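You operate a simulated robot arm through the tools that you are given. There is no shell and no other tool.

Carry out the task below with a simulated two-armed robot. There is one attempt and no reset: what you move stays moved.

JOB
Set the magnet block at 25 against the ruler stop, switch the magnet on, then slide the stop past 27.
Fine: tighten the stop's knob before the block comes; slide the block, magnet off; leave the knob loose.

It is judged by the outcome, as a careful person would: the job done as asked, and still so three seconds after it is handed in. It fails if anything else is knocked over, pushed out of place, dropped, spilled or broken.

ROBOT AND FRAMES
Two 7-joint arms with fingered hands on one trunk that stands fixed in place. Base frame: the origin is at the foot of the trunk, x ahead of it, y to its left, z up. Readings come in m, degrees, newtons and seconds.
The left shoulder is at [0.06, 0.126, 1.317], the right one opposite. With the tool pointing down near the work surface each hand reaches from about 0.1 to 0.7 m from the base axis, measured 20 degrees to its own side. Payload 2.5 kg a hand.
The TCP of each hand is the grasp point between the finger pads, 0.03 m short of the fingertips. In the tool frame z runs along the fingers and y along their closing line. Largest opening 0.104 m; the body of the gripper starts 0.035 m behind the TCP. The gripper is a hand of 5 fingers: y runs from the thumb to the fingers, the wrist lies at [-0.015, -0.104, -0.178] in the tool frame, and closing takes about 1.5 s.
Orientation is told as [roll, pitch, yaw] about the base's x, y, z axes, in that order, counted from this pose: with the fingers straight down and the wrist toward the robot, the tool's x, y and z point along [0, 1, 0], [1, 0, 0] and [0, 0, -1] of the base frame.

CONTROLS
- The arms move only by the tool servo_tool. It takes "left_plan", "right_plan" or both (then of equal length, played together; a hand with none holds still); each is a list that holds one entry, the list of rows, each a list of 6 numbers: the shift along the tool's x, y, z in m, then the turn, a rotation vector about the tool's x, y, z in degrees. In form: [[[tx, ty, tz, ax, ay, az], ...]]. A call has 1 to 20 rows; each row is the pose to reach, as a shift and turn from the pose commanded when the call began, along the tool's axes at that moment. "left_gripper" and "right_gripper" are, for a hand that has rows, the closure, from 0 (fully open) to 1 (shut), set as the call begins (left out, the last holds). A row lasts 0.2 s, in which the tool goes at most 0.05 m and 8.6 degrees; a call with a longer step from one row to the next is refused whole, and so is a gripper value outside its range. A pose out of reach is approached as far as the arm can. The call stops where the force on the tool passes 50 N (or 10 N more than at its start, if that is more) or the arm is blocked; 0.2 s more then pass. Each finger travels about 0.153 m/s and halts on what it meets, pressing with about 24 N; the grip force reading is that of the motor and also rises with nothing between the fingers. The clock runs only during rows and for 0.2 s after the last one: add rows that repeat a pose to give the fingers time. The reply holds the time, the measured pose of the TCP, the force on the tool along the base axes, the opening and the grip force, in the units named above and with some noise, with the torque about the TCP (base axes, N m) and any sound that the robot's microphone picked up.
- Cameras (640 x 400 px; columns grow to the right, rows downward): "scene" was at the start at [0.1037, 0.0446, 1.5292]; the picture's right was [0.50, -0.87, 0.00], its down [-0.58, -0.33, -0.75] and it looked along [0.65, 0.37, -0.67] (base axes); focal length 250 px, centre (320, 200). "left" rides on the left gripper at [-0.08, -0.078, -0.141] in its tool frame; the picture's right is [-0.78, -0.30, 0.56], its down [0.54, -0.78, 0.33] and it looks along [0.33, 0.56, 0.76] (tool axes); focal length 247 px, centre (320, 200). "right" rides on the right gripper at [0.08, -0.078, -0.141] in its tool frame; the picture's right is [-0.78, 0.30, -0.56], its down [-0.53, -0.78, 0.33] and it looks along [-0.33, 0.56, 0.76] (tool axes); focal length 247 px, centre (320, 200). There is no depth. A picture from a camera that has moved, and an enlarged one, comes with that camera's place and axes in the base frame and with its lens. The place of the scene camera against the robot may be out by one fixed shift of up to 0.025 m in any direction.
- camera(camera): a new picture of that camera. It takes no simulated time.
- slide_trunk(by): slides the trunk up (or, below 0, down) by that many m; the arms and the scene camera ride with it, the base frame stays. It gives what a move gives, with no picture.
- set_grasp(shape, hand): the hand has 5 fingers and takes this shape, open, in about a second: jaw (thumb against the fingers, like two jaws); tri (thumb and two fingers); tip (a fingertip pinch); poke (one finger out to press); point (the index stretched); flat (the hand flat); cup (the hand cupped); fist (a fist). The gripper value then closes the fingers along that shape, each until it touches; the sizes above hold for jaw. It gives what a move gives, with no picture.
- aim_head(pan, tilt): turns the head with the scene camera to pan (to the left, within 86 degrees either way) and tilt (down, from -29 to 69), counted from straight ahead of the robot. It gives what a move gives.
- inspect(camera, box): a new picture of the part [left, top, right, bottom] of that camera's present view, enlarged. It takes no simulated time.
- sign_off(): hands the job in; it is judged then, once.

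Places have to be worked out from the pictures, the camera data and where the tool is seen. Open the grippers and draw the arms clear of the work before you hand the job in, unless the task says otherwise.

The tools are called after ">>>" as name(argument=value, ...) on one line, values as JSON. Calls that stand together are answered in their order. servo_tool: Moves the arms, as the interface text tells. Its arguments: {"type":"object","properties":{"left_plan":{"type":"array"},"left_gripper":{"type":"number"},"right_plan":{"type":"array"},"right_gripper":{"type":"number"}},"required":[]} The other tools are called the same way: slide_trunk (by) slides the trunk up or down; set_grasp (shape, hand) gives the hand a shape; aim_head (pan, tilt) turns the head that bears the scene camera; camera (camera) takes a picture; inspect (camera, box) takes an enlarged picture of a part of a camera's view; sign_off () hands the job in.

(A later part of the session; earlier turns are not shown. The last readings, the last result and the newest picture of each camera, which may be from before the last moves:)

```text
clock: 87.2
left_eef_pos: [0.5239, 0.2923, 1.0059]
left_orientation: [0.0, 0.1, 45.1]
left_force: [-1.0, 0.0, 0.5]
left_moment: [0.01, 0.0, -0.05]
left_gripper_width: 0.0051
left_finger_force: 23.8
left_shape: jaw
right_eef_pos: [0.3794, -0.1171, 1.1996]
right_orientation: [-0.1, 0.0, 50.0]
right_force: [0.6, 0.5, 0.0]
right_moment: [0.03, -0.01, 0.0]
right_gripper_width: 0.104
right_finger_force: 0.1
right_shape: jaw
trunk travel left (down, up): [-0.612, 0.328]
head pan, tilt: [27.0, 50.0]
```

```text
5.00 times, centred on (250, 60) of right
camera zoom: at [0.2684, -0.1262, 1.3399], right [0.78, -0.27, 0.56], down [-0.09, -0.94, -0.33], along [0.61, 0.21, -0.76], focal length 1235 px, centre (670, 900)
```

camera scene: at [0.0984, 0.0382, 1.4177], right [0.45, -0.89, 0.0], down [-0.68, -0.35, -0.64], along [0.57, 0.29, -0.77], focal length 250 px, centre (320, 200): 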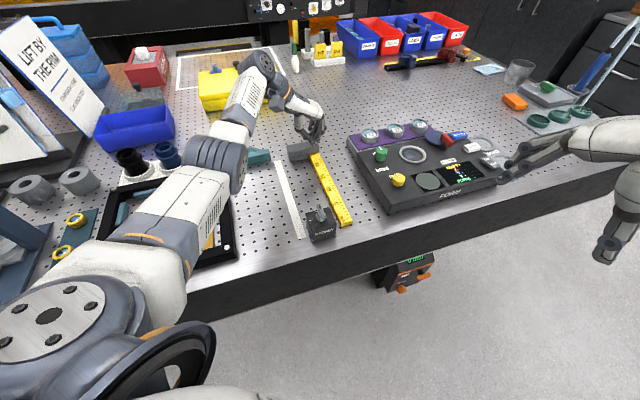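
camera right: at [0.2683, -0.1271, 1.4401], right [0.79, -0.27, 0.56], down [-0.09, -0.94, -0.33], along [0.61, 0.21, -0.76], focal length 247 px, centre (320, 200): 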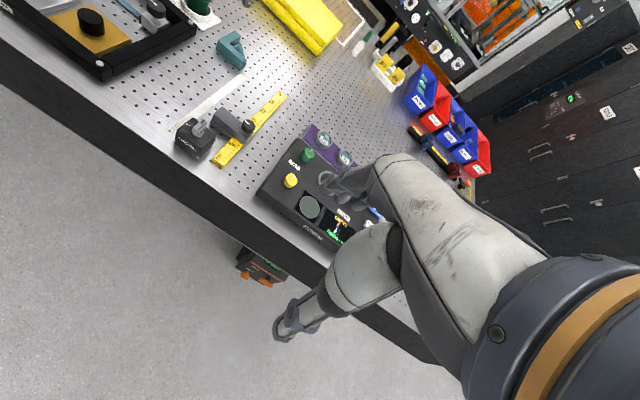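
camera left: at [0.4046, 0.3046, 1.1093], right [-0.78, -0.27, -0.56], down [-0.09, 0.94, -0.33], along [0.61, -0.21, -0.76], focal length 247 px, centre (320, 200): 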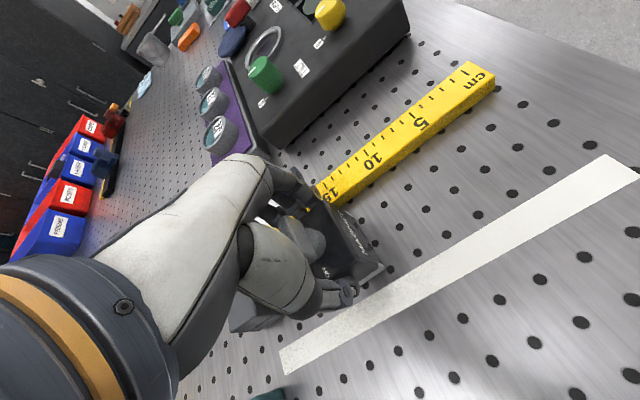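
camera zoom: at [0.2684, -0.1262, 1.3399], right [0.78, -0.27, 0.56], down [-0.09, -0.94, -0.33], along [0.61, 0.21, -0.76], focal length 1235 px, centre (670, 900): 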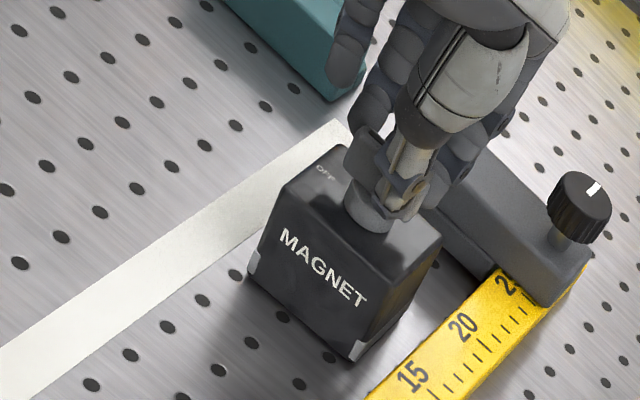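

The lever is gripped. I'll slide the block by its lever 3.5 cm along the lane and check.

>>> servo_tool(left_plan=[[[0, 0.007, 0, 0, 0, 0], [0, 0.014, 0, 0, 0, 0], [0, 0.021, 0, 0, 0, 0], [0, 0.028, 0, 0, 0, 0], [0, 0.035, 0, 0, 0, 0], [0, 0.035, 0, 0, 0, 0]]])

>>> inspect(camera="left", box=[250, 160, 430, 330])

>>> inspect(camera="right", box=[200, 20, 300, 100])

```text
clock: 88.6
left_eef_pos: [0.5463, 0.3164, 1.0065]
left_orientation: [-0.1, 0.0, 45.2]
left_force: [-2.7, -1.4, 0.0]
left_moment: [-0.04, -0.02, 0.03]
left_gripper_width: 0.0046
left_finger_force: 24.0
left_shape: jaw
right_eef_pos: [0.3798, -0.1171, 1.1983]
right_orientation: [-0.1, -0.1, 50.0]
right_force: [0.2, 0.6, 0.5]
right_moment: [0.0, -0.01, 0.03]
right_gripper_width: 0.1038
right_finger_force: 0.1
right_shape: jaw
trunk travel left (down, up): [-0.612, 0.328]
head pan, tilt: [27.0, 50.0]
```

```text
2.35 times, centred on (340, 245) of left
camera zoom: at [0.548, 0.2042, 1.1474], right [0.34, -0.76, -0.56], down [-0.93, -0.17, -0.33], along [0.15, 0.63, -0.76], focal length 581 px, centre (273, 94)
```

zoom: 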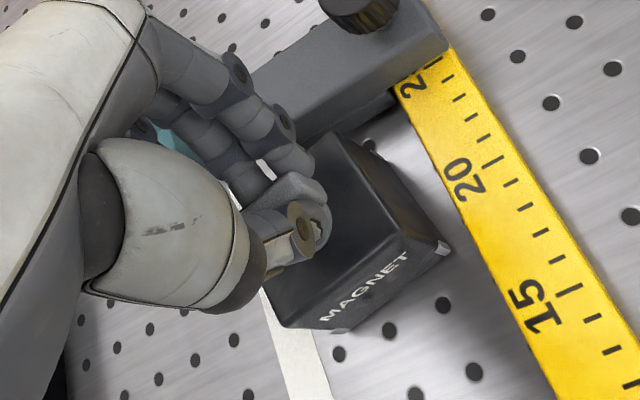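

```text
5.00 times, centred on (250, 60) of right
camera zoom: at [0.2685, -0.1263, 1.3399], right [0.78, -0.27, 0.56], down [-0.09, -0.94, -0.33], along [0.61, 0.21, -0.76], focal length 1235 px, centre (670, 900)
```

zoom: 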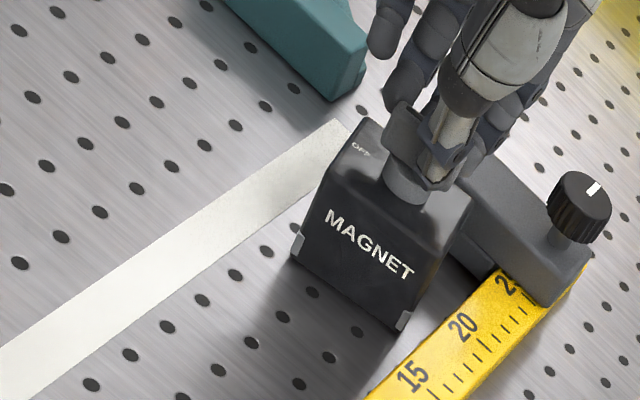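

The block yawed a few degrees counter-clockwise while sliding. I'll turn the hand 7° clockwise to square it, then advance 1 cm.

>>> servo_tool(left_plan=[[[0, 0, 0, 0, 0, 3.5], [0, 0, 0, 0, 0, 7], [0, 0.004, 0, 0, 0, 7], [0, 0.008, 0, 0, 0, 7], [0, 0.01, 0, 0, 0, 7], [0, 0.01, 0, 0, 0, 7]]])

>>> inspect(camera="left", box=[250, 130, 430, 300])

>>> inspect(camera="right", box=[200, 20, 300, 100])

>>> inspect(camera="scene", box=[270, 110, 360, 200])

```text
clock: 90.0
left_eef_pos: [0.556, 0.3231, 1.0068]
left_orientation: [-0.1, 0.1, 38.1]
left_force: [-2.6, -2.1, -0.7]
left_moment: [-0.06, 0.06, 0.03]
left_gripper_width: 0.0047
left_finger_force: 24.1
left_shape: jaw
right_eef_pos: [0.3798, -0.1181, 1.1984]
right_orientation: [0.0, 0.0, 50.0]
right_force: [-0.2, -0.2, -0.3]
right_moment: [0.03, 0.03, -0.02]
right_gripper_width: 0.1038
right_finger_force: 0.1
right_shape: jaw
trunk travel left (down, up): [-0.612, 0.328]
head pan, tilt: [27.0, 50.0]
```

```text
2.35 times, centred on (340, 215) of left
camera zoom: at [0.5426, 0.2122, 1.1473], right [0.25, -0.79, -0.56], down [-0.94, -0.06, -0.33], along [0.23, 0.6, -0.76], focal length 581 px, centre (273, 165)
```

zoom: 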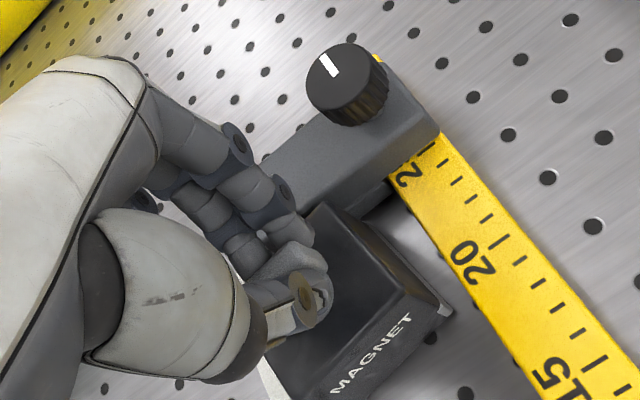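

```text
5.00 times, centred on (250, 60) of right
camera zoom: at [0.2681, -0.1265, 1.34], right [0.78, -0.27, 0.56], down [-0.09, -0.94, -0.33], along [0.61, 0.21, -0.76], focal length 1235 px, centre (670, 900)
```

zoom: 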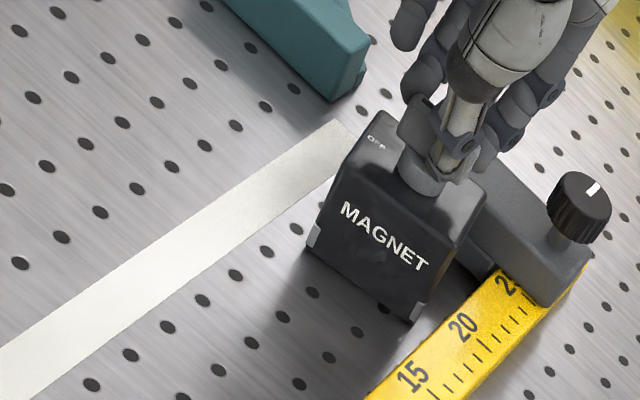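

```text
4.44 times, centred on (315, 155) of scene
camera zoom: at [0.0993, 0.0376, 1.4175], right [0.45, -0.89, 0.0], down [-0.68, -0.35, -0.64], along [0.57, 0.29, -0.77], focal length 1113 px, centre (342, 400)
```

zoom: 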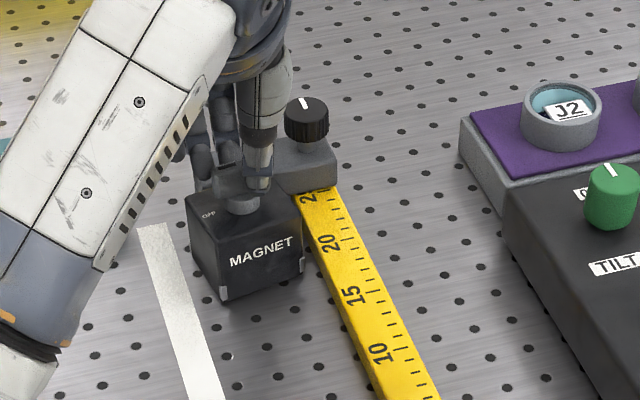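

The block still shows a few degrees of yaw; contact with the stop will square it, so I won't twist the lever further. I'll advance slowly 8 mm along the ruler while watching force.

>>> servo_tool(left_plan=[[[0.0002, 0.002, 0, 0, 0, 0], [0.0005, 0.004, 0, 0, 0, 0], [0.0007, 0.006, 0, 0, 0, 0], [0.001, 0.008, 0, 0, 0, 0], [0.001, 0.008, 0, 0, 0, 0]]])

>>> inspect(camera="left", box=[250, 130, 430, 300])

>>> inspect(camera="right", box=[200, 20, 300, 100])

>>> inspect(camera="scene", box=[270, 110, 360, 200])

```text
clock: 91.2
left_eef_pos: [0.5607, 0.3273, 1.005]
left_orientation: [0.0, 0.1, 38.3]
left_force: [-2.9, -1.6, -0.2]
left_moment: [-0.02, 0.07, 0.0]
left_gripper_width: 0.0047
left_finger_force: 23.9
left_shape: jaw
right_eef_pos: [0.3789, -0.1177, 1.1995]
right_orientation: [0.0, 0.0, 49.9]
right_force: [0.6, -0.8, -0.2]
right_moment: [-0.02, 0.02, -0.01]
right_gripper_width: 0.1038
right_finger_force: 0.2
right_shape: jaw
trunk travel left (down, up): [-0.612, 0.328]
head pan, tilt: [27.0, 50.0]
```

```text
2.35 times, centred on (340, 215) of left
camera zoom: at [0.5481, 0.2171, 1.1474], right [0.25, -0.79, -0.56], down [-0.94, -0.06, -0.33], along [0.23, 0.6, -0.76], focal length 581 px, centre (273, 165)
```

zoom: 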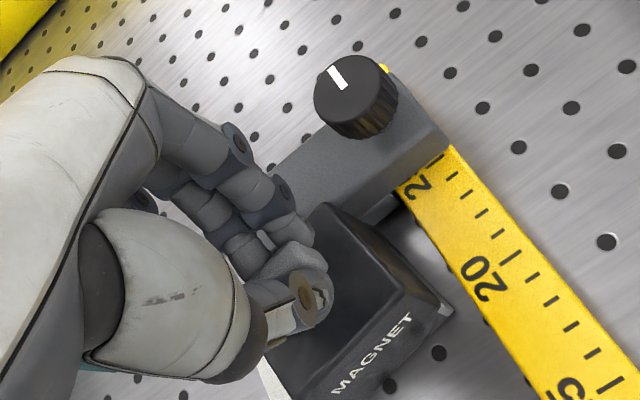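

```text
5.00 times, centred on (250, 60) of right
camera zoom: at [0.2681, -0.1265, 1.34], right [0.78, -0.27, 0.56], down [-0.09, -0.94, -0.33], along [0.61, 0.21, -0.76], focal length 1235 px, centre (670, 900)
```

zoom: 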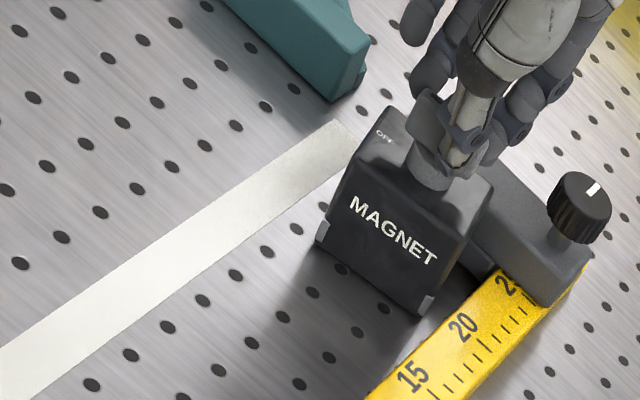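

```text
4.44 times, centred on (315, 155) of scene
camera zoom: at [0.0993, 0.0377, 1.4175], right [0.45, -0.89, 0.0], down [-0.68, -0.35, -0.64], along [0.57, 0.29, -0.77], focal length 1113 px, centre (342, 400)
```

zoom: 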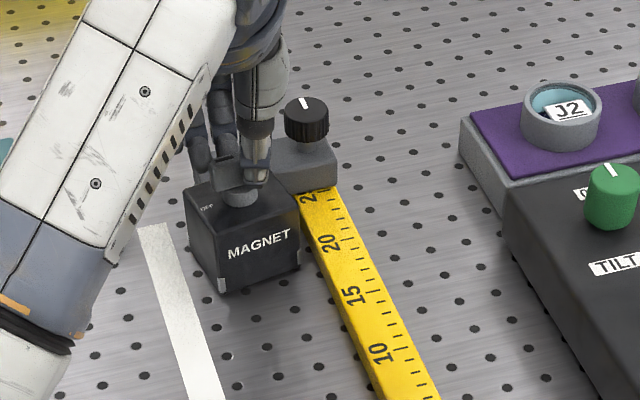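

The gap is now only a few millimetres. I'll advance 6 mm more in 1.5 mm steps.

>>> servo_tool(left_plan=[[[0.0002, 0.0015, 0, 0, 0, 0], [0.0004, 0.003, 0, 0, 0, 0], [0.0005, 0.0045, 0, 0, 0, 0], [0.0007, 0.006, 0, 0, 0, 0], [0.0007, 0.006, 0, 0, 0, 0]]])

>>> inspect(camera="left", box=[250, 130, 430, 300])

>>> inspect(camera="right", box=[200, 20, 300, 100])

```text
clock: 92.4
left_eef_pos: [0.5638, 0.333, 1.0064]
left_orientation: [0.0, 0.1, 38.2]
left_force: [-14.3, -3.9, 2.1]
left_moment: [-0.14, 0.38, -0.03]
left_gripper_width: 0.0048
left_finger_force: 23.5
left_shape: jaw
right_eef_pos: [0.3792, -0.1188, 1.2]
right_orientation: [-0.2, -0.2, 50.0]
right_force: [0.3, -0.1, 0.7]
right_moment: [-0.03, -0.02, 0.05]
right_gripper_width: 0.1036
right_finger_force: 0.0
right_shape: jaw
trunk travel left (down, up): [-0.612, 0.328]
head pan, tilt: [27.0, 50.0]
```

```text
2.35 times, centred on (340, 215) of left
camera zoom: at [0.5511, 0.2222, 1.1475], right [0.25, -0.79, -0.56], down [-0.94, -0.06, -0.33], along [0.23, 0.61, -0.76], focal length 581 px, centre (273, 165)
```

zoom: 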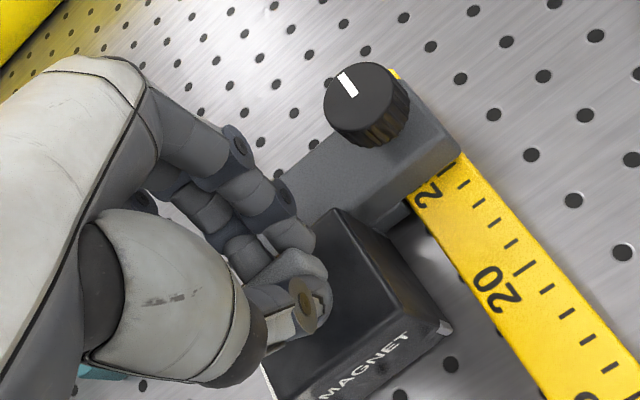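

```text
5.00 times, centred on (250, 60) of right
camera zoom: at [0.2664, -0.127, 1.3404], right [0.78, -0.27, 0.56], down [-0.09, -0.94, -0.33], along [0.61, 0.21, -0.76], focal length 1235 px, centre (670, 900)
```

zoom: 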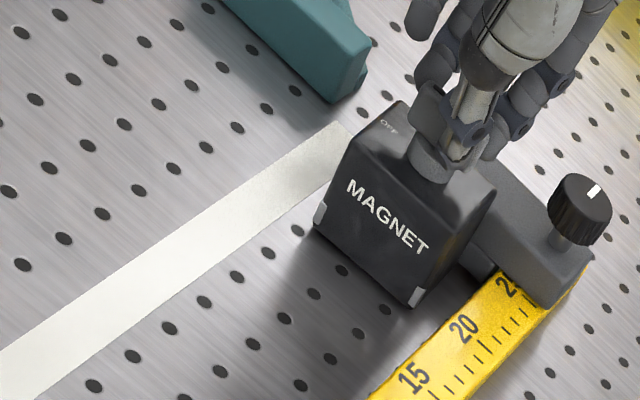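

Contact: about 13 N along the ruler. I'll ease back 2 mm to about 6 N and check that the stop has not crept from 25.

>>> servo_tool(left_plan=[[[-0.0001, -0.001, 0, 0, 0, 0], [-0.0002, -0.002, 0, 0, 0, 0], [-0.0002, -0.002, 0, 0, 0, 0]]])

>>> inspect(camera="left", box=[340, 170, 410, 240])

>>> inspect(camera="scene", box=[290, 130, 340, 180])

```text
clock: 93.2
left_eef_pos: [0.5637, 0.33, 1.0068]
left_orientation: [-0.2, 0.0, 38.1]
left_force: [-4.7, -1.2, -0.5]
left_moment: [-0.1, 0.1, -0.06]
left_gripper_width: 0.0049
left_finger_force: 24.2
left_shape: jaw
right_eef_pos: [0.3805, -0.1177, 1.1979]
right_orientation: [-0.1, 0.0, 50.0]
right_force: [-0.4, -0.9, 0.3]
right_moment: [0.05, -0.01, 0.0]
right_gripper_width: 0.1036
right_finger_force: 0.0
right_shape: jaw
trunk travel left (down, up): [-0.612, 0.328]
head pan, tilt: [27.0, 50.0]
```

```text
5.71 times, centred on (375, 205) of left
camera zoom: at [0.5503, 0.2206, 1.1472], right [0.25, -0.79, -0.56], down [-0.94, -0.06, -0.33], along [0.23, 0.61, -0.76], focal length 1411 px, centre (6, 171)
```

zoom: 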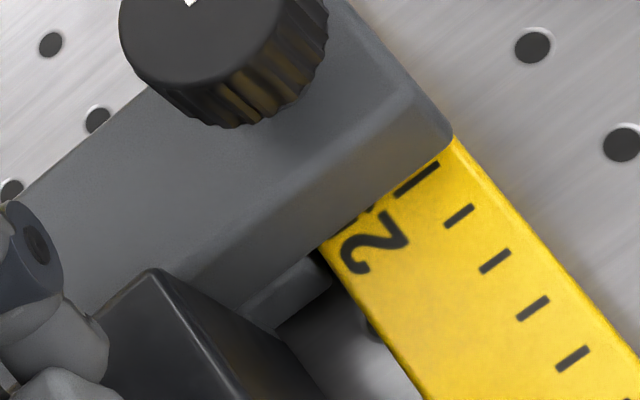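

```text
8.00 times, centred on (315, 155) of scene
camera zoom: at [0.0992, 0.0377, 1.4175], right [0.45, -0.89, 0.0], down [-0.68, -0.35, -0.64], along [0.57, 0.29, -0.77], focal length 2003 px, centre (360, 560)
```

zoom: 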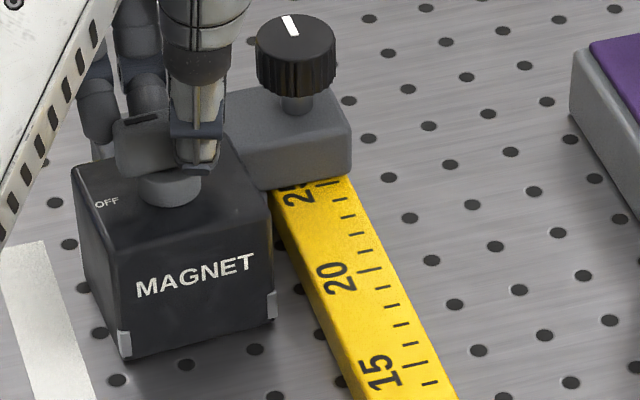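

The stop is still at 25 and the block touches it with about 4 N. I'll press down, add a little forward push, and start turning the lever clockwise toward ON in small steps.

>>> servo_tool(left_plan=[[[0.0001, 0.001, 0.002, 0, 0, 0], [0.0001, 0.001, 0.004, 0, 0, 0], [0.0001, 0.001, 0.004, 0, 0, 3], [0.0001, 0.001, 0.004, 0, 0, 6], [0.0001, 0.001, 0.004, 0, 0, 9], [0.0001, 0.001, 0.004, 0, 0, 12]]])

>>> inspect(camera="scene", box=[290, 130, 340, 180])

>>> inspect(camera="right", box=[200, 20, 300, 100])

```text
clock: 94.6
left_eef_pos: [0.5626, 0.3319, 1.0046]
left_orientation: [-0.1, -0.2, 26.1]
left_force: [-9.0, -4.0, 14.9]
left_moment: [-0.13, 0.22, 0.07]
left_gripper_width: 0.0052
left_finger_force: 24.0
left_shape: jaw
right_eef_pos: [0.3771, -0.1186, 1.1989]
right_orientation: [-0.1, -0.2, 50.0]
right_force: [-0.4, 0.8, -0.3]
right_moment: [0.0, 0.0, 0.01]
right_gripper_width: 0.1036
right_finger_force: 0.0
right_shape: jaw
trunk travel left (down, up): [-0.612, 0.328]
head pan, tilt: [27.0, 50.0]
```

```text
8.00 times, centred on (315, 155) of scene
camera zoom: at [0.0968, 0.0365, 1.4179], right [0.45, -0.89, 0.0], down [-0.68, -0.35, -0.64], along [0.57, 0.29, -0.76], focal length 2003 px, centre (360, 560)
```

zoom: 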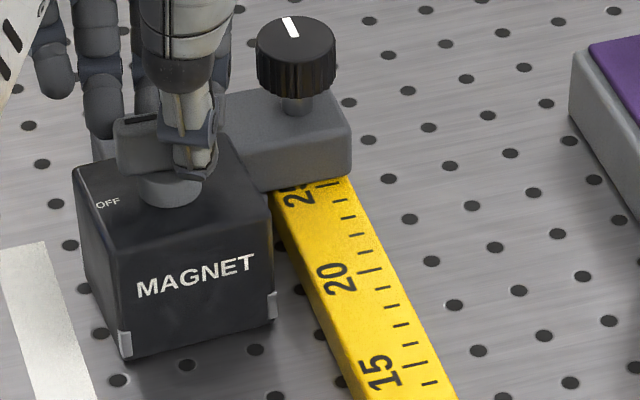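

```text
5.00 times, centred on (250, 60) of right
camera zoom: at [0.2658, -0.1276, 1.3405], right [0.78, -0.27, 0.56], down [-0.09, -0.94, -0.33], along [0.62, 0.21, -0.76], focal length 1235 px, centre (670, 900)
```

zoom: 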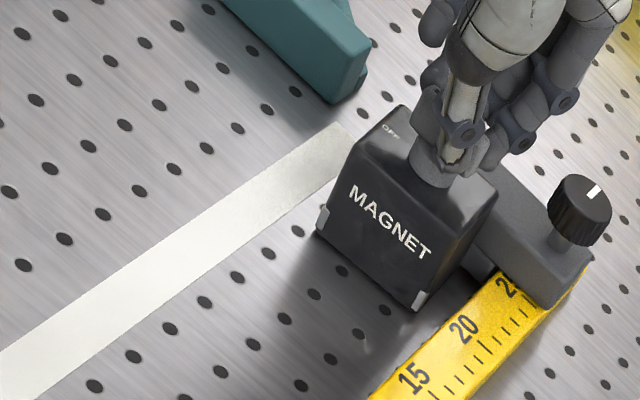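

The lever is turning while the block holds. The block still looks 2–3° off square, so I'll release the downward pressure briefly and turn a few degrees clockwise while pushing, so the block seats flush against the stop.

>>> servo_tool(left_plan=[[[0.0, 0.0, -0.003, 0, 0, 0], [0.0005, 0.001, -0.004, 0, 0, 2], [0.001, 0.002, -0.004, 0, 0, 5], [0.001, 0.002, -0.004, 0, 0, 7], [0.001, 0.002, -0.004, 0, 0, 7]]])

>>> inspect(camera="scene", box=[290, 130, 340, 180])

>>> inspect(camera="right", box=[200, 20, 300, 100])

>>> inspect(camera="left", box=[250, 130, 430, 300])

```text
clock: 95.8
left_eef_pos: [0.5633, 0.3361, 1.0061]
left_orientation: [0.0, 0.1, 19.0]
left_force: [-11.8, -5.2, 2.0]
left_moment: [-0.18, 0.29, 0.08]
left_gripper_width: 0.0049
left_finger_force: 23.9
left_shape: jaw
right_eef_pos: [0.3783, -0.1182, 1.1989]
right_orientation: [0.0, -0.2, 50.0]
right_force: [0.7, 0.3, 0.2]
right_moment: [0.0, -0.01, 0.03]
right_gripper_width: 0.1038
right_finger_force: 0.1
right_shape: jaw
trunk travel left (down, up): [-0.612, 0.328]
head pan, tilt: [27.0, 50.0]
```

```text
8.00 times, centred on (315, 155) of scene
camera zoom: at [0.0977, 0.037, 1.4176], right [0.45, -0.89, 0.0], down [-0.68, -0.35, -0.64], along [0.57, 0.29, -0.76], focal length 2003 px, centre (360, 560)
```

zoom: 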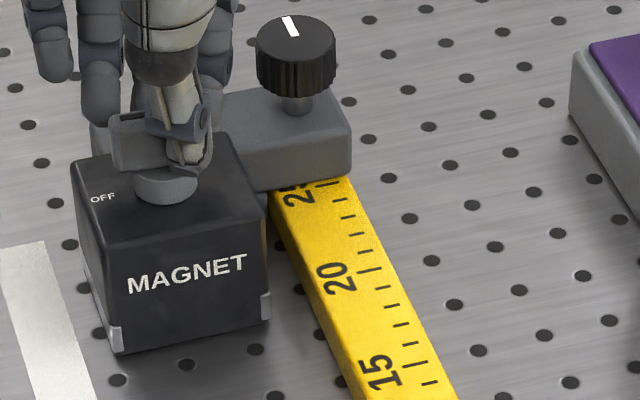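

```text
5.00 times, centred on (250, 60) of right
camera zoom: at [0.2666, -0.1271, 1.3402], right [0.78, -0.27, 0.56], down [-0.09, -0.94, -0.33], along [0.61, 0.21, -0.76], focal length 1235 px, centre (670, 900)
```

zoom: 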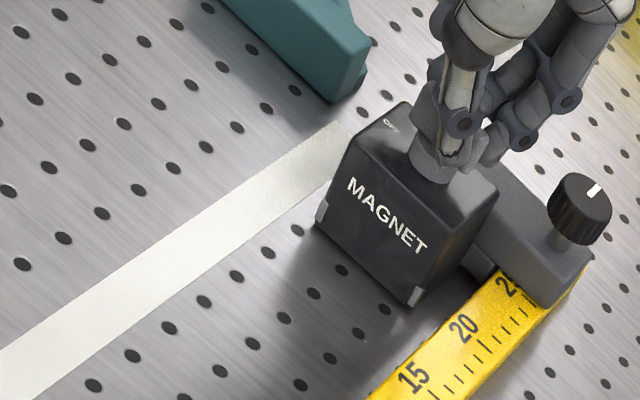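

```text
2.35 times, centred on (340, 215) of left
camera zoom: at [0.5157, 0.2338, 1.147], right [-0.03, -0.83, -0.56], down [-0.91, 0.25, -0.33], along [0.41, 0.5, -0.76], focal length 581 px, centre (273, 165)
```

zoom: 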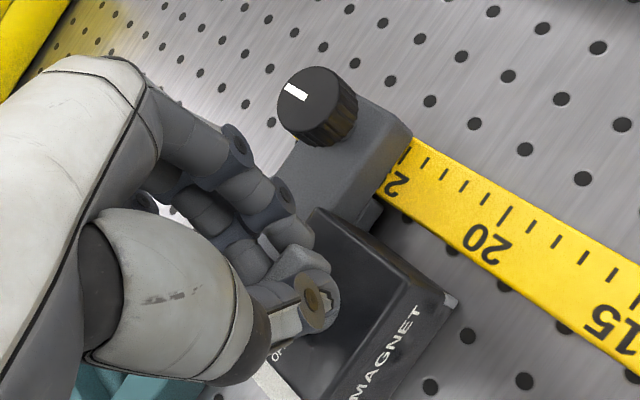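

Now the block is square and flush against the stop. I'll press down again and continue turning toward ON, 15° at a time.

>>> servo_tool(left_plan=[[[0, -0.001, 0.002, 0, 0, 0], [0, -0.001, 0.004, 0, 0, 0], [0, -0.001, 0.004, 0, 0, 3], [0, -0.001, 0.004, 0, 0, 6], [0, -0.001, 0.004, 0, 0, 9], [0, -0.001, 0.004, 0, 0, 12], [0, -0.001, 0.004, 0, 0, 15]]])

>>> inspect(camera="scene", box=[290, 130, 340, 180])

>>> inspect(camera="right", box=[200, 20, 300, 100])

```text
clock: 97.4
left_eef_pos: [0.5622, 0.3342, 1.0046]
left_orientation: [0.0, -0.2, 4.1]
left_force: [-10.1, -3.0, 17.5]
left_moment: [-0.1, 0.24, 0.03]
left_gripper_width: 0.0053
left_finger_force: 24.3
left_shape: jaw
right_eef_pos: [0.3779, -0.118, 1.1993]
right_orientation: [-0.1, -0.1, 50.0]
right_force: [-0.6, 0.5, 0.1]
right_moment: [-0.03, -0.04, -0.04]
right_gripper_width: 0.1038
right_finger_force: 0.1
right_shape: jaw
trunk travel left (down, up): [-0.612, 0.328]
head pan, tilt: [27.0, 50.0]
```

```text
8.00 times, centred on (315, 155) of scene
camera zoom: at [0.0965, 0.0364, 1.4179], right [0.45, -0.89, 0.0], down [-0.68, -0.35, -0.65], along [0.57, 0.29, -0.76], focal length 2003 px, centre (360, 560)
```

zoom: 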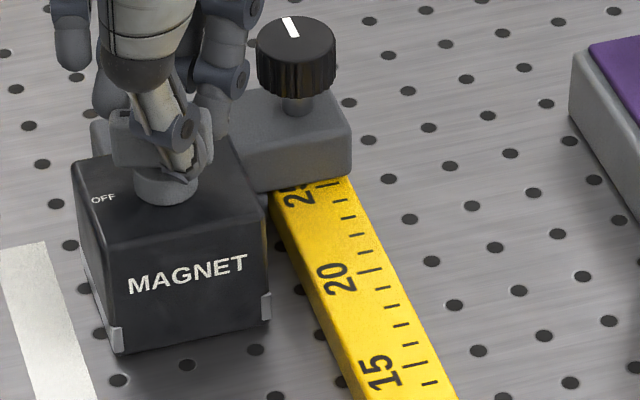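

```text
5.00 times, centred on (250, 60) of right
camera zoom: at [0.2655, -0.1276, 1.3406], right [0.78, -0.27, 0.56], down [-0.09, -0.94, -0.33], along [0.62, 0.21, -0.76], focal length 1235 px, centre (670, 900)
```

zoom: 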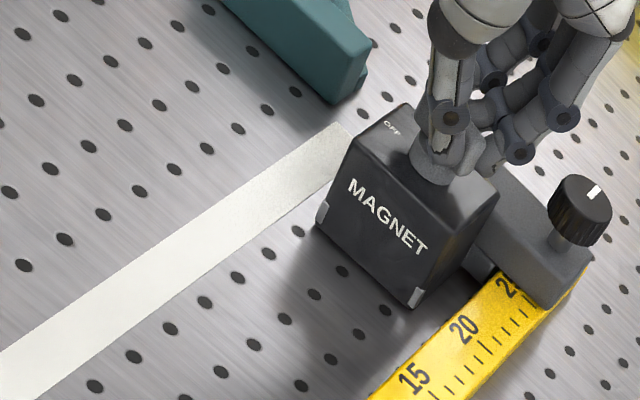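

The block stays put and the lever is turning. I'll continue 24° more.

>>> servo_tool(left_plan=[[[0, 0, 0, 0, 0, 3], [0, 0, 0, 0, 0, 6], [0, 0, 0, 0, 0, 9], [0, 0, 0, 0, 0, 12], [0, 0, 0, 0, 0, 15], [0, 0, 0, 0, 0, 18], [0, 0, 0, 0, 0, 21], [0, 0, 0, 0, 0, 24]]])

>>> inspect(camera="scene", box=[290, 130, 340, 180])

>>> inspect(camera="right", box=[200, 20, 300, 100])

```text
clock: 99.2
left_eef_pos: [0.5617, 0.3347, 1.004]
left_orientation: [-0.1, -0.2, -20.0]
left_force: [-11.9, -0.1, 19.3]
left_moment: [-0.09, 0.28, 0.06]
left_gripper_width: 0.0054
left_finger_force: 24.0
left_shape: jaw
right_eef_pos: [0.3772, -0.1178, 1.2]
right_orientation: [-0.2, -0.2, 50.0]
right_force: [0.2, 0.3, 0.4]
right_moment: [-0.02, 0.01, 0.0]
right_gripper_width: 0.1036
right_finger_force: 0.0
right_shape: jaw
trunk travel left (down, up): [-0.612, 0.328]
head pan, tilt: [27.0, 50.0]
```

```text
8.00 times, centred on (315, 155) of scene
camera zoom: at [0.0961, 0.0366, 1.4179], right [0.45, -0.89, 0.0], down [-0.68, -0.35, -0.65], along [0.58, 0.29, -0.76], focal length 2003 px, centre (360, 560)
```

zoom: 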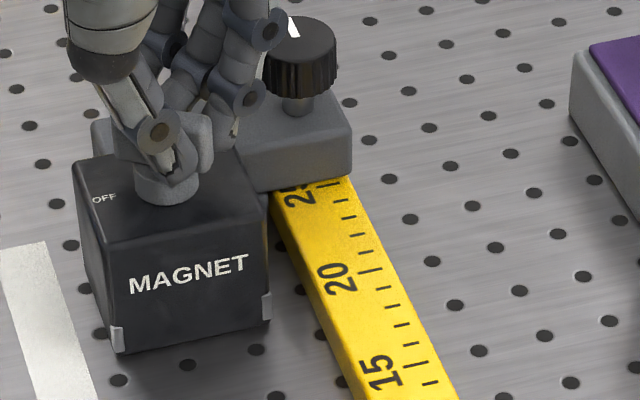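

```text
5.00 times, centred on (250, 60) of right
camera zoom: at [0.2651, -0.1274, 1.3407], right [0.78, -0.27, 0.56], down [-0.09, -0.94, -0.33], along [0.62, 0.21, -0.76], focal length 1235 px, centre (670, 900)
```

zoom: 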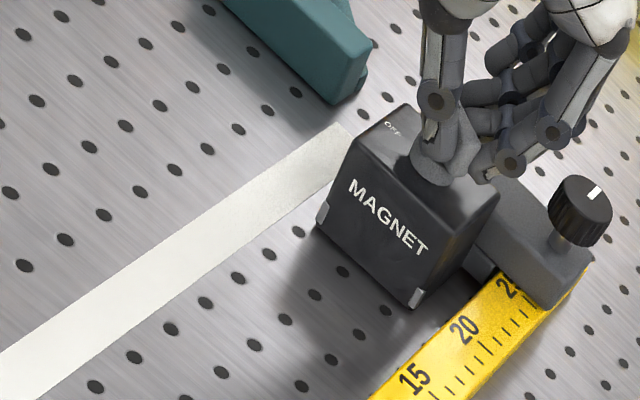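

The lever is at about 65° of its turn and the block is steady. I'll relieve the side load slightly and continue 13° more.

>>> servo_tool(left_plan=[[[0.0003, -0.0007, 0, 0, 0, 2], [0.0006, -0.0014, 0, 0, 0, 4], [0.0006, -0.0014, 0, 0, 0, 7], [0.0006, -0.0014, 0, 0, 0, 10], [0.0006, -0.0014, 0, 0, 0, 13]]])

>>> inspect(camera="scene", box=[290, 130, 340, 180])

>>> inspect(camera="right", box=[200, 20, 300, 100])

>>> inspect(camera="left", box=[220, 110, 430, 300])

```text
clock: 100.4
left_eef_pos: [0.5611, 0.3349, 1.0048]
left_orientation: [-0.1, -0.1, -33.0]
left_force: [-10.3, -1.4, 18.2]
left_moment: [-0.15, 0.24, 0.04]
left_gripper_width: 0.005
left_finger_force: 24.1
left_shape: jaw
right_eef_pos: [0.3771, -0.1183, 1.1985]
right_orientation: [-0.1, -0.2, 49.9]
right_force: [-0.2, 0.3, -0.3]
right_moment: [0.02, 0.0, -0.02]
right_gripper_width: 0.104
right_finger_force: 0.0
right_shape: jaw
trunk travel left (down, up): [-0.612, 0.328]
head pan, tilt: [27.0, 50.0]
```

```text
8.00 times, centred on (315, 155) of scene
camera zoom: at [0.0963, 0.0365, 1.4179], right [0.45, -0.89, 0.0], down [-0.68, -0.35, -0.65], along [0.57, 0.29, -0.76], focal length 2003 px, centre (360, 560)
```

zoom: 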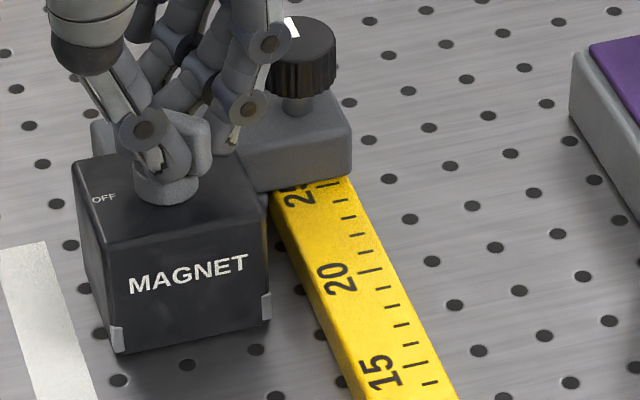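

```text
5.00 times, centred on (250, 60) of right
camera zoom: at [0.2653, -0.1275, 1.3406], right [0.78, -0.27, 0.56], down [-0.09, -0.94, -0.33], along [0.62, 0.21, -0.76], focal length 1235 px, centre (670, 900)
```

zoom: 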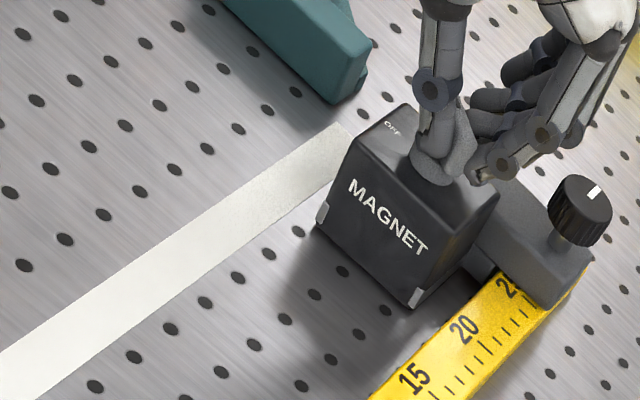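

```text
2.11 times, centred on (325, 205) of left
camera zoom: at [0.4512, 0.31, 1.1449], right [-0.67, -0.49, -0.56], down [-0.36, 0.87, -0.33], along [0.65, -0.02, -0.76], focal length 520 px, centre (310, 190)
```

zoom: 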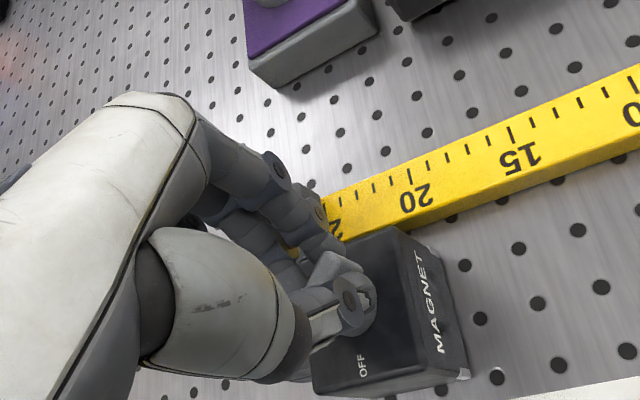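

I'll keep turning toward ON, 14° more.

>>> servo_tool(left_plan=[[[0.0, -0.0007, 0, 0, 0, 3], [0.0, -0.001, 0, 0, 0, 6], [0.0, -0.001, 0, 0, 0, 9], [0.0, -0.001, 0, 0, 0, 12], [0.0, -0.001, 0, 0, 0, 14], [0.0, -0.001, 0, 0, 0, 14]]])

>>> inspect(camera="scene", box=[290, 130, 340, 180])

>>> inspect(camera="right", box=[200, 20, 300, 100])

>>> inspect(camera="left", box=[220, 110, 430, 300])

```text
clock: 101.8
left_eef_pos: [0.5608, 0.336, 1.0042]
left_orientation: [0.0, -0.1, -46.9]
left_force: [-10.7, 1.0, 16.2]
left_moment: [-0.09, 0.29, 0.04]
left_gripper_width: 0.0054
left_finger_force: 23.7
left_shape: jaw
right_eef_pos: [0.3774, -0.1196, 1.1993]
right_orientation: [-0.2, -0.1, 50.0]
right_force: [0.4, 0.1, 0.5]
right_moment: [-0.01, -0.03, 0.02]
right_gripper_width: 0.1039
right_finger_force: 0.2
right_shape: jaw
trunk travel left (down, up): [-0.612, 0.328]
head pan, tilt: [27.0, 50.0]
```

```text
8.00 times, centred on (315, 155) of scene
camera zoom: at [0.0966, 0.037, 1.4178], right [0.45, -0.89, 0.0], down [-0.68, -0.35, -0.64], along [0.57, 0.29, -0.76], focal length 2003 px, centre (360, 560)
```

zoom: 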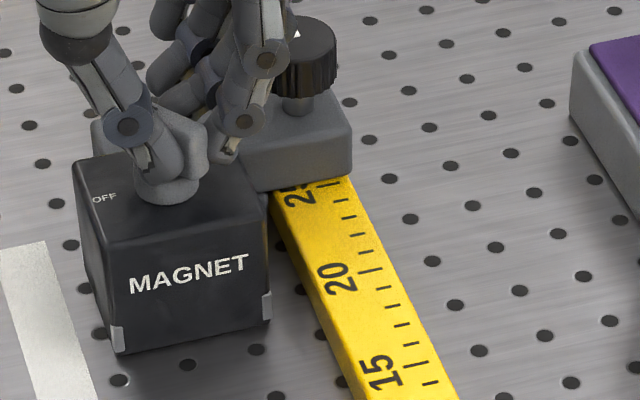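

```text
5.00 times, centred on (250, 60) of right
camera zoom: at [0.2656, -0.1271, 1.3406], right [0.78, -0.27, 0.56], down [-0.09, -0.94, -0.33], along [0.62, 0.21, -0.76], focal length 1235 px, centre (670, 900)
```

zoom: 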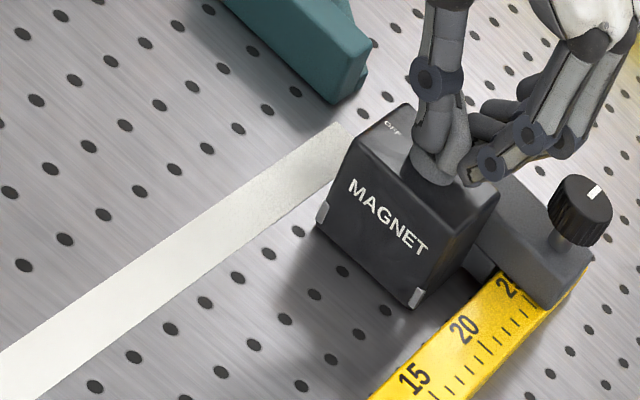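

```text
2.11 times, centred on (325, 205) of left
camera zoom: at [0.4477, 0.3373, 1.1448], right [-0.77, -0.31, -0.56], down [-0.14, 0.93, -0.33], along [0.62, -0.18, -0.76], focal length 520 px, centre (310, 190)
```

zoom: 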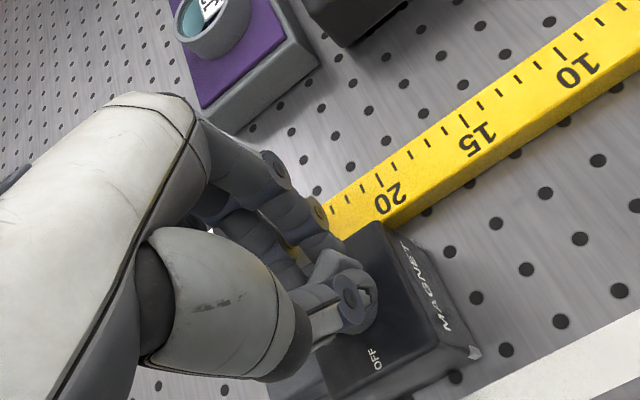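

The hand has swept the full 90°. I'll go 5° further to confirm the ON end stop.

>>> servo_tool(left_plan=[[[0.0, 0, 0, 0, 0, 2], [0.0, 0, 0, 0, 0, 4], [0.0, 0, 0, 0, 0, 5], [0.0, 0, 0, 0, 0, 5]]])

>>> inspect(camera="left", box=[270, 170, 400, 290])

>>> inspect(camera="scene", box=[290, 130, 340, 180])

```text
clock: 102.8
left_eef_pos: [0.5591, 0.336, 1.0042]
left_orientation: [0.0, 0.0, -52.0]
left_force: [-10.1, 0.8, 12.9]
left_moment: [-0.07, 0.24, 0.05]
left_gripper_width: 0.0053
left_finger_force: 24.2
left_shape: jaw
right_eef_pos: [0.3781, -0.1185, 1.1988]
right_orientation: [-0.1, -0.2, 50.0]
right_force: [0.2, -0.7, -0.3]
right_moment: [-0.03, 0.0, 0.04]
right_gripper_width: 0.1037
right_finger_force: 0.0
right_shape: jaw
trunk travel left (down, up): [-0.612, 0.328]
head pan, tilt: [27.0, 50.0]
```

```text
3.33 times, centred on (335, 230) of left
camera zoom: at [0.4482, 0.3469, 1.1451], right [-0.79, -0.25, -0.56], down [-0.06, 0.94, -0.33], along [0.61, -0.23, -0.76], focal length 823 px, centre (270, 100)
```

zoom: 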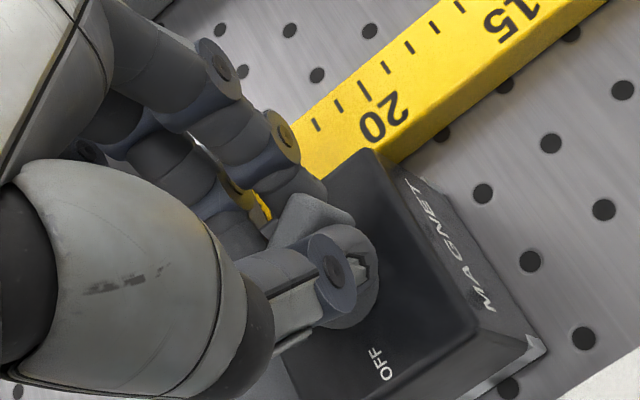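

```text
8.00 times, centred on (315, 155) of scene
camera zoom: at [0.097, 0.0372, 1.4178], right [0.45, -0.89, 0.0], down [-0.68, -0.35, -0.64], along [0.57, 0.29, -0.76], focal length 2003 px, centre (360, 560)
```

zoom: 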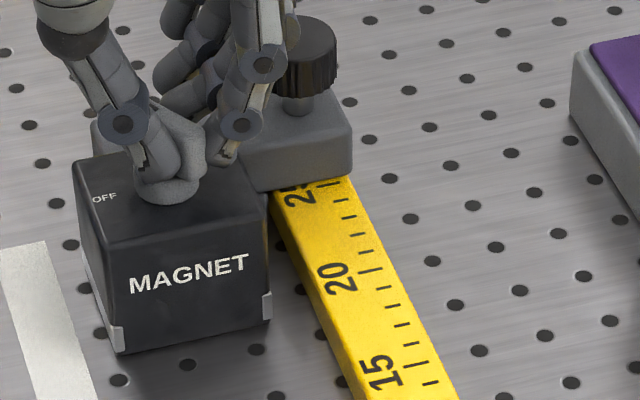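

The torque is still low, so I need to see the lever clearly; I'll zoom in from the right and scene cameras.

>>> inspect(camera="right", box=[220, 20, 270, 70])

>>> inspect(camera="scene", box=[295, 130, 330, 165])

>>> inspect(camera="left", box=[290, 205, 370, 275])

```text
8.00 times, centred on (245, 45) of right
camera zoom: at [0.2659, -0.1269, 1.3405], right [0.78, -0.27, 0.56], down [-0.09, -0.94, -0.33], along [0.61, 0.21, -0.76], focal length 1976 px, centre (920, 1440)
```

zoom: 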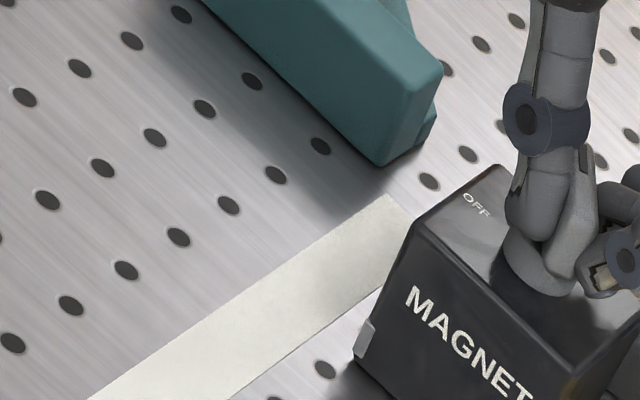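

```text
11.43 times, centred on (312, 148) of scene
camera zoom: at [0.097, 0.0372, 1.4178], right [0.45, -0.89, 0.0], down [-0.68, -0.35, -0.64], along [0.57, 0.29, -0.76], focal length 2862 px, centre (406, 800)
```

zoom: 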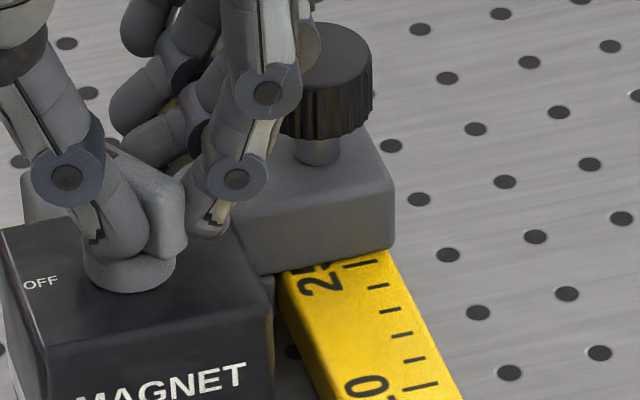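

```text
5.71 times, centred on (330, 240) of left
camera zoom: at [0.4482, 0.3469, 1.1451], right [-0.79, -0.25, -0.56], down [-0.06, 0.94, -0.33], along [0.61, -0.23, -0.76], focal length 1411 px, centre (263, -29)
```

zoom: 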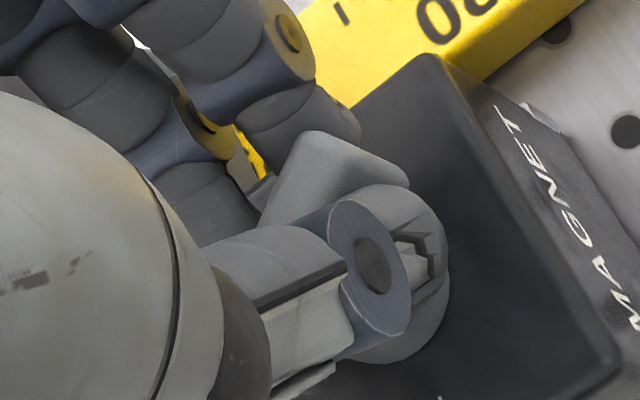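

The bar is aligned with the hand, so the lever points along the ruler at ON. I'll ease the pressure, open just slightly to avoid the nearby knob, and lift straight up.

>>> servo_tool(left_plan=[[[0, 0, -0.002, 0, 0, 0], [-0.001, 0, -0.004, 0, 0, 0], [-0.001, 0, -0.004, 0, 0, 0]]])

>>> servo_tool(left_plan=[[[0, 0, 0, 0, 0, 0], [0, 0, 0, 0, 0, 0], [0, 0, -0.01, 0, 0, 0], [0, 0, -0.025, 0, 0, 0], [0, 0, -0.05, 0, 0, 0], [0, 0, -0.085, 0, 0, 0]]], left_gripper=0.8)

>>> inspect(camera="left", box=[270, 170, 450, 320])

>>> inspect(camera="scene", box=[290, 130, 340, 180])

>>> inspect(camera="right", box=[210, 20, 300, 90])

```text
clock: 103.6
left_eef_pos: [0.5604, 0.3339, 1.0049]
left_orientation: [-0.2, 0.1, -51.9]
left_force: [-4.7, 1.3, 1.4]
left_moment: [0.01, 0.1, 0.04]
left_gripper_width: 0.0047
left_finger_force: 23.8
left_shape: jaw
right_eef_pos: [0.3803, -0.1185, 1.1991]
right_orientation: [0.1, 0.0, 50.1]
right_force: [0.3, -0.6, 0.1]
right_moment: [0.01, 0.01, 0.03]
right_gripper_width: 0.1033
right_finger_force: 0.2
right_shape: jaw
trunk travel left (down, up): [-0.612, 0.328]
head pan, tilt: [27.0, 50.0]
```

```text
clock: 105.0
left_eef_pos: [0.5621, 0.335, 1.0921]
left_orientation: [-0.1, -0.1, -51.8]
left_force: [-0.2, 0.2, -0.7]
left_moment: [-0.01, -0.03, -0.02]
left_gripper_width: 0.0207
left_finger_force: 0.1
left_shape: jaw
right_eef_pos: [0.3801, -0.1172, 1.1985]
right_orientation: [0.0, 0.0, 50.1]
right_force: [0.8, -0.3, -0.1]
right_moment: [-0.02, 0.02, 0.0]
right_gripper_width: 0.1039
right_finger_force: 0.0
right_shape: jaw
trunk travel left (down, up): [-0.612, 0.328]
head pan, tilt: [27.0, 50.0]
```

```text
2.67 times, centred on (360, 245) of left
camera zoom: at [0.4502, 0.3459, 1.2321], right [-0.79, -0.25, -0.56], down [-0.06, 0.94, -0.33], along [0.6, -0.23, -0.76], focal length 659 px, centre (213, 80)
```

zoom: 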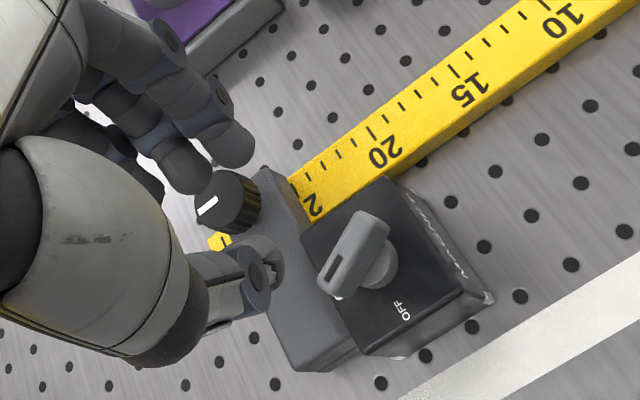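

```text
8.00 times, centred on (315, 155) of scene
camera zoom: at [0.0993, 0.0376, 1.4175], right [0.45, -0.89, 0.0], down [-0.68, -0.35, -0.64], along [0.57, 0.29, -0.77], focal length 2003 px, centre (360, 560)
```

zoom: 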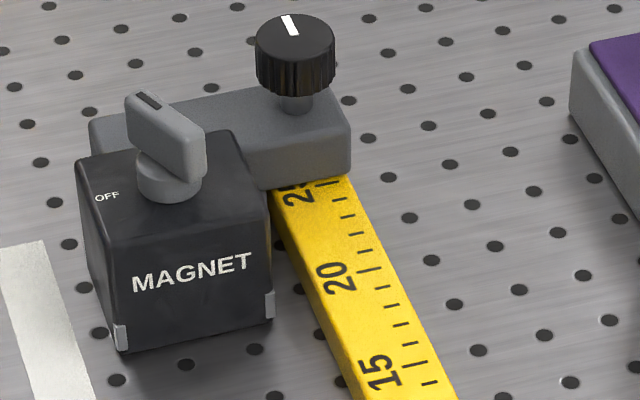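

```text
5.71 times, centred on (255, 55) of right
camera zoom: at [0.2681, -0.1266, 1.34], right [0.78, -0.27, 0.56], down [-0.09, -0.94, -0.33], along [0.61, 0.21, -0.76], focal length 1411 px, centre (691, 1029)
```

zoom: 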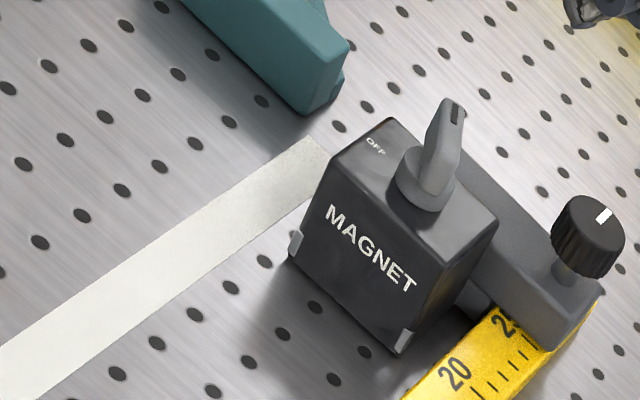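

The block is flush against the stop, but the lever slipped in the grip and is about 18° short of ON. I'll re-grip aligned with the bar at yaw −27° and finish the turn.

>>> servo_tool(left_plan=[[[0, 0, 0, 0, 0, -8], [0, 0, 0.01, 0, 0, -16], [0, 0, 0.02, 0, 0, -25], [0, 0, 0.03, 0, 0, -25]]], left_gripper=0.55)

>>> inspect(camera="left", box=[260, 170, 440, 320])

>>> inspect(camera="scene", box=[280, 110, 350, 180])

```text
refused: row 3 steps farther than a row can; nothing moved
```

```text
2.67 times, centred on (350, 245) of left
camera zoom: at [0.4502, 0.3459, 1.2321], right [-0.79, -0.25, -0.56], down [-0.06, 0.94, -0.33], along [0.6, -0.23, -0.76], focal length 659 px, centre (240, 80)
```

zoom: 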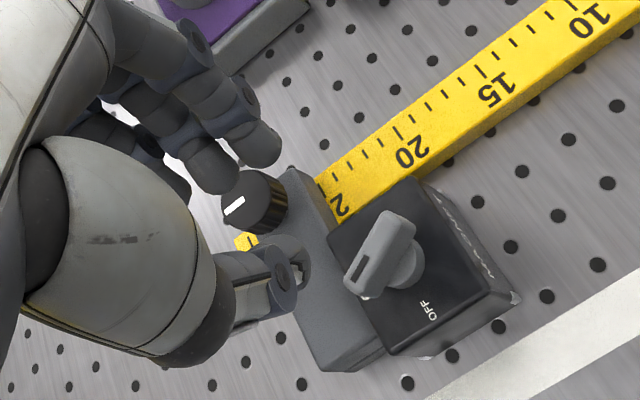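

```text
5.71 times, centred on (315, 145) of scene
camera zoom: at [0.0993, 0.0376, 1.4175], right [0.45, -0.89, 0.0], down [-0.68, -0.35, -0.64], along [0.57, 0.29, -0.77], focal length 1431 px, centre (349, 514)
```

zoom: 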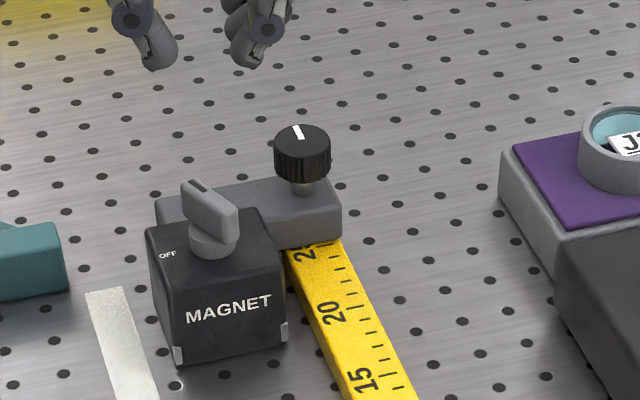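

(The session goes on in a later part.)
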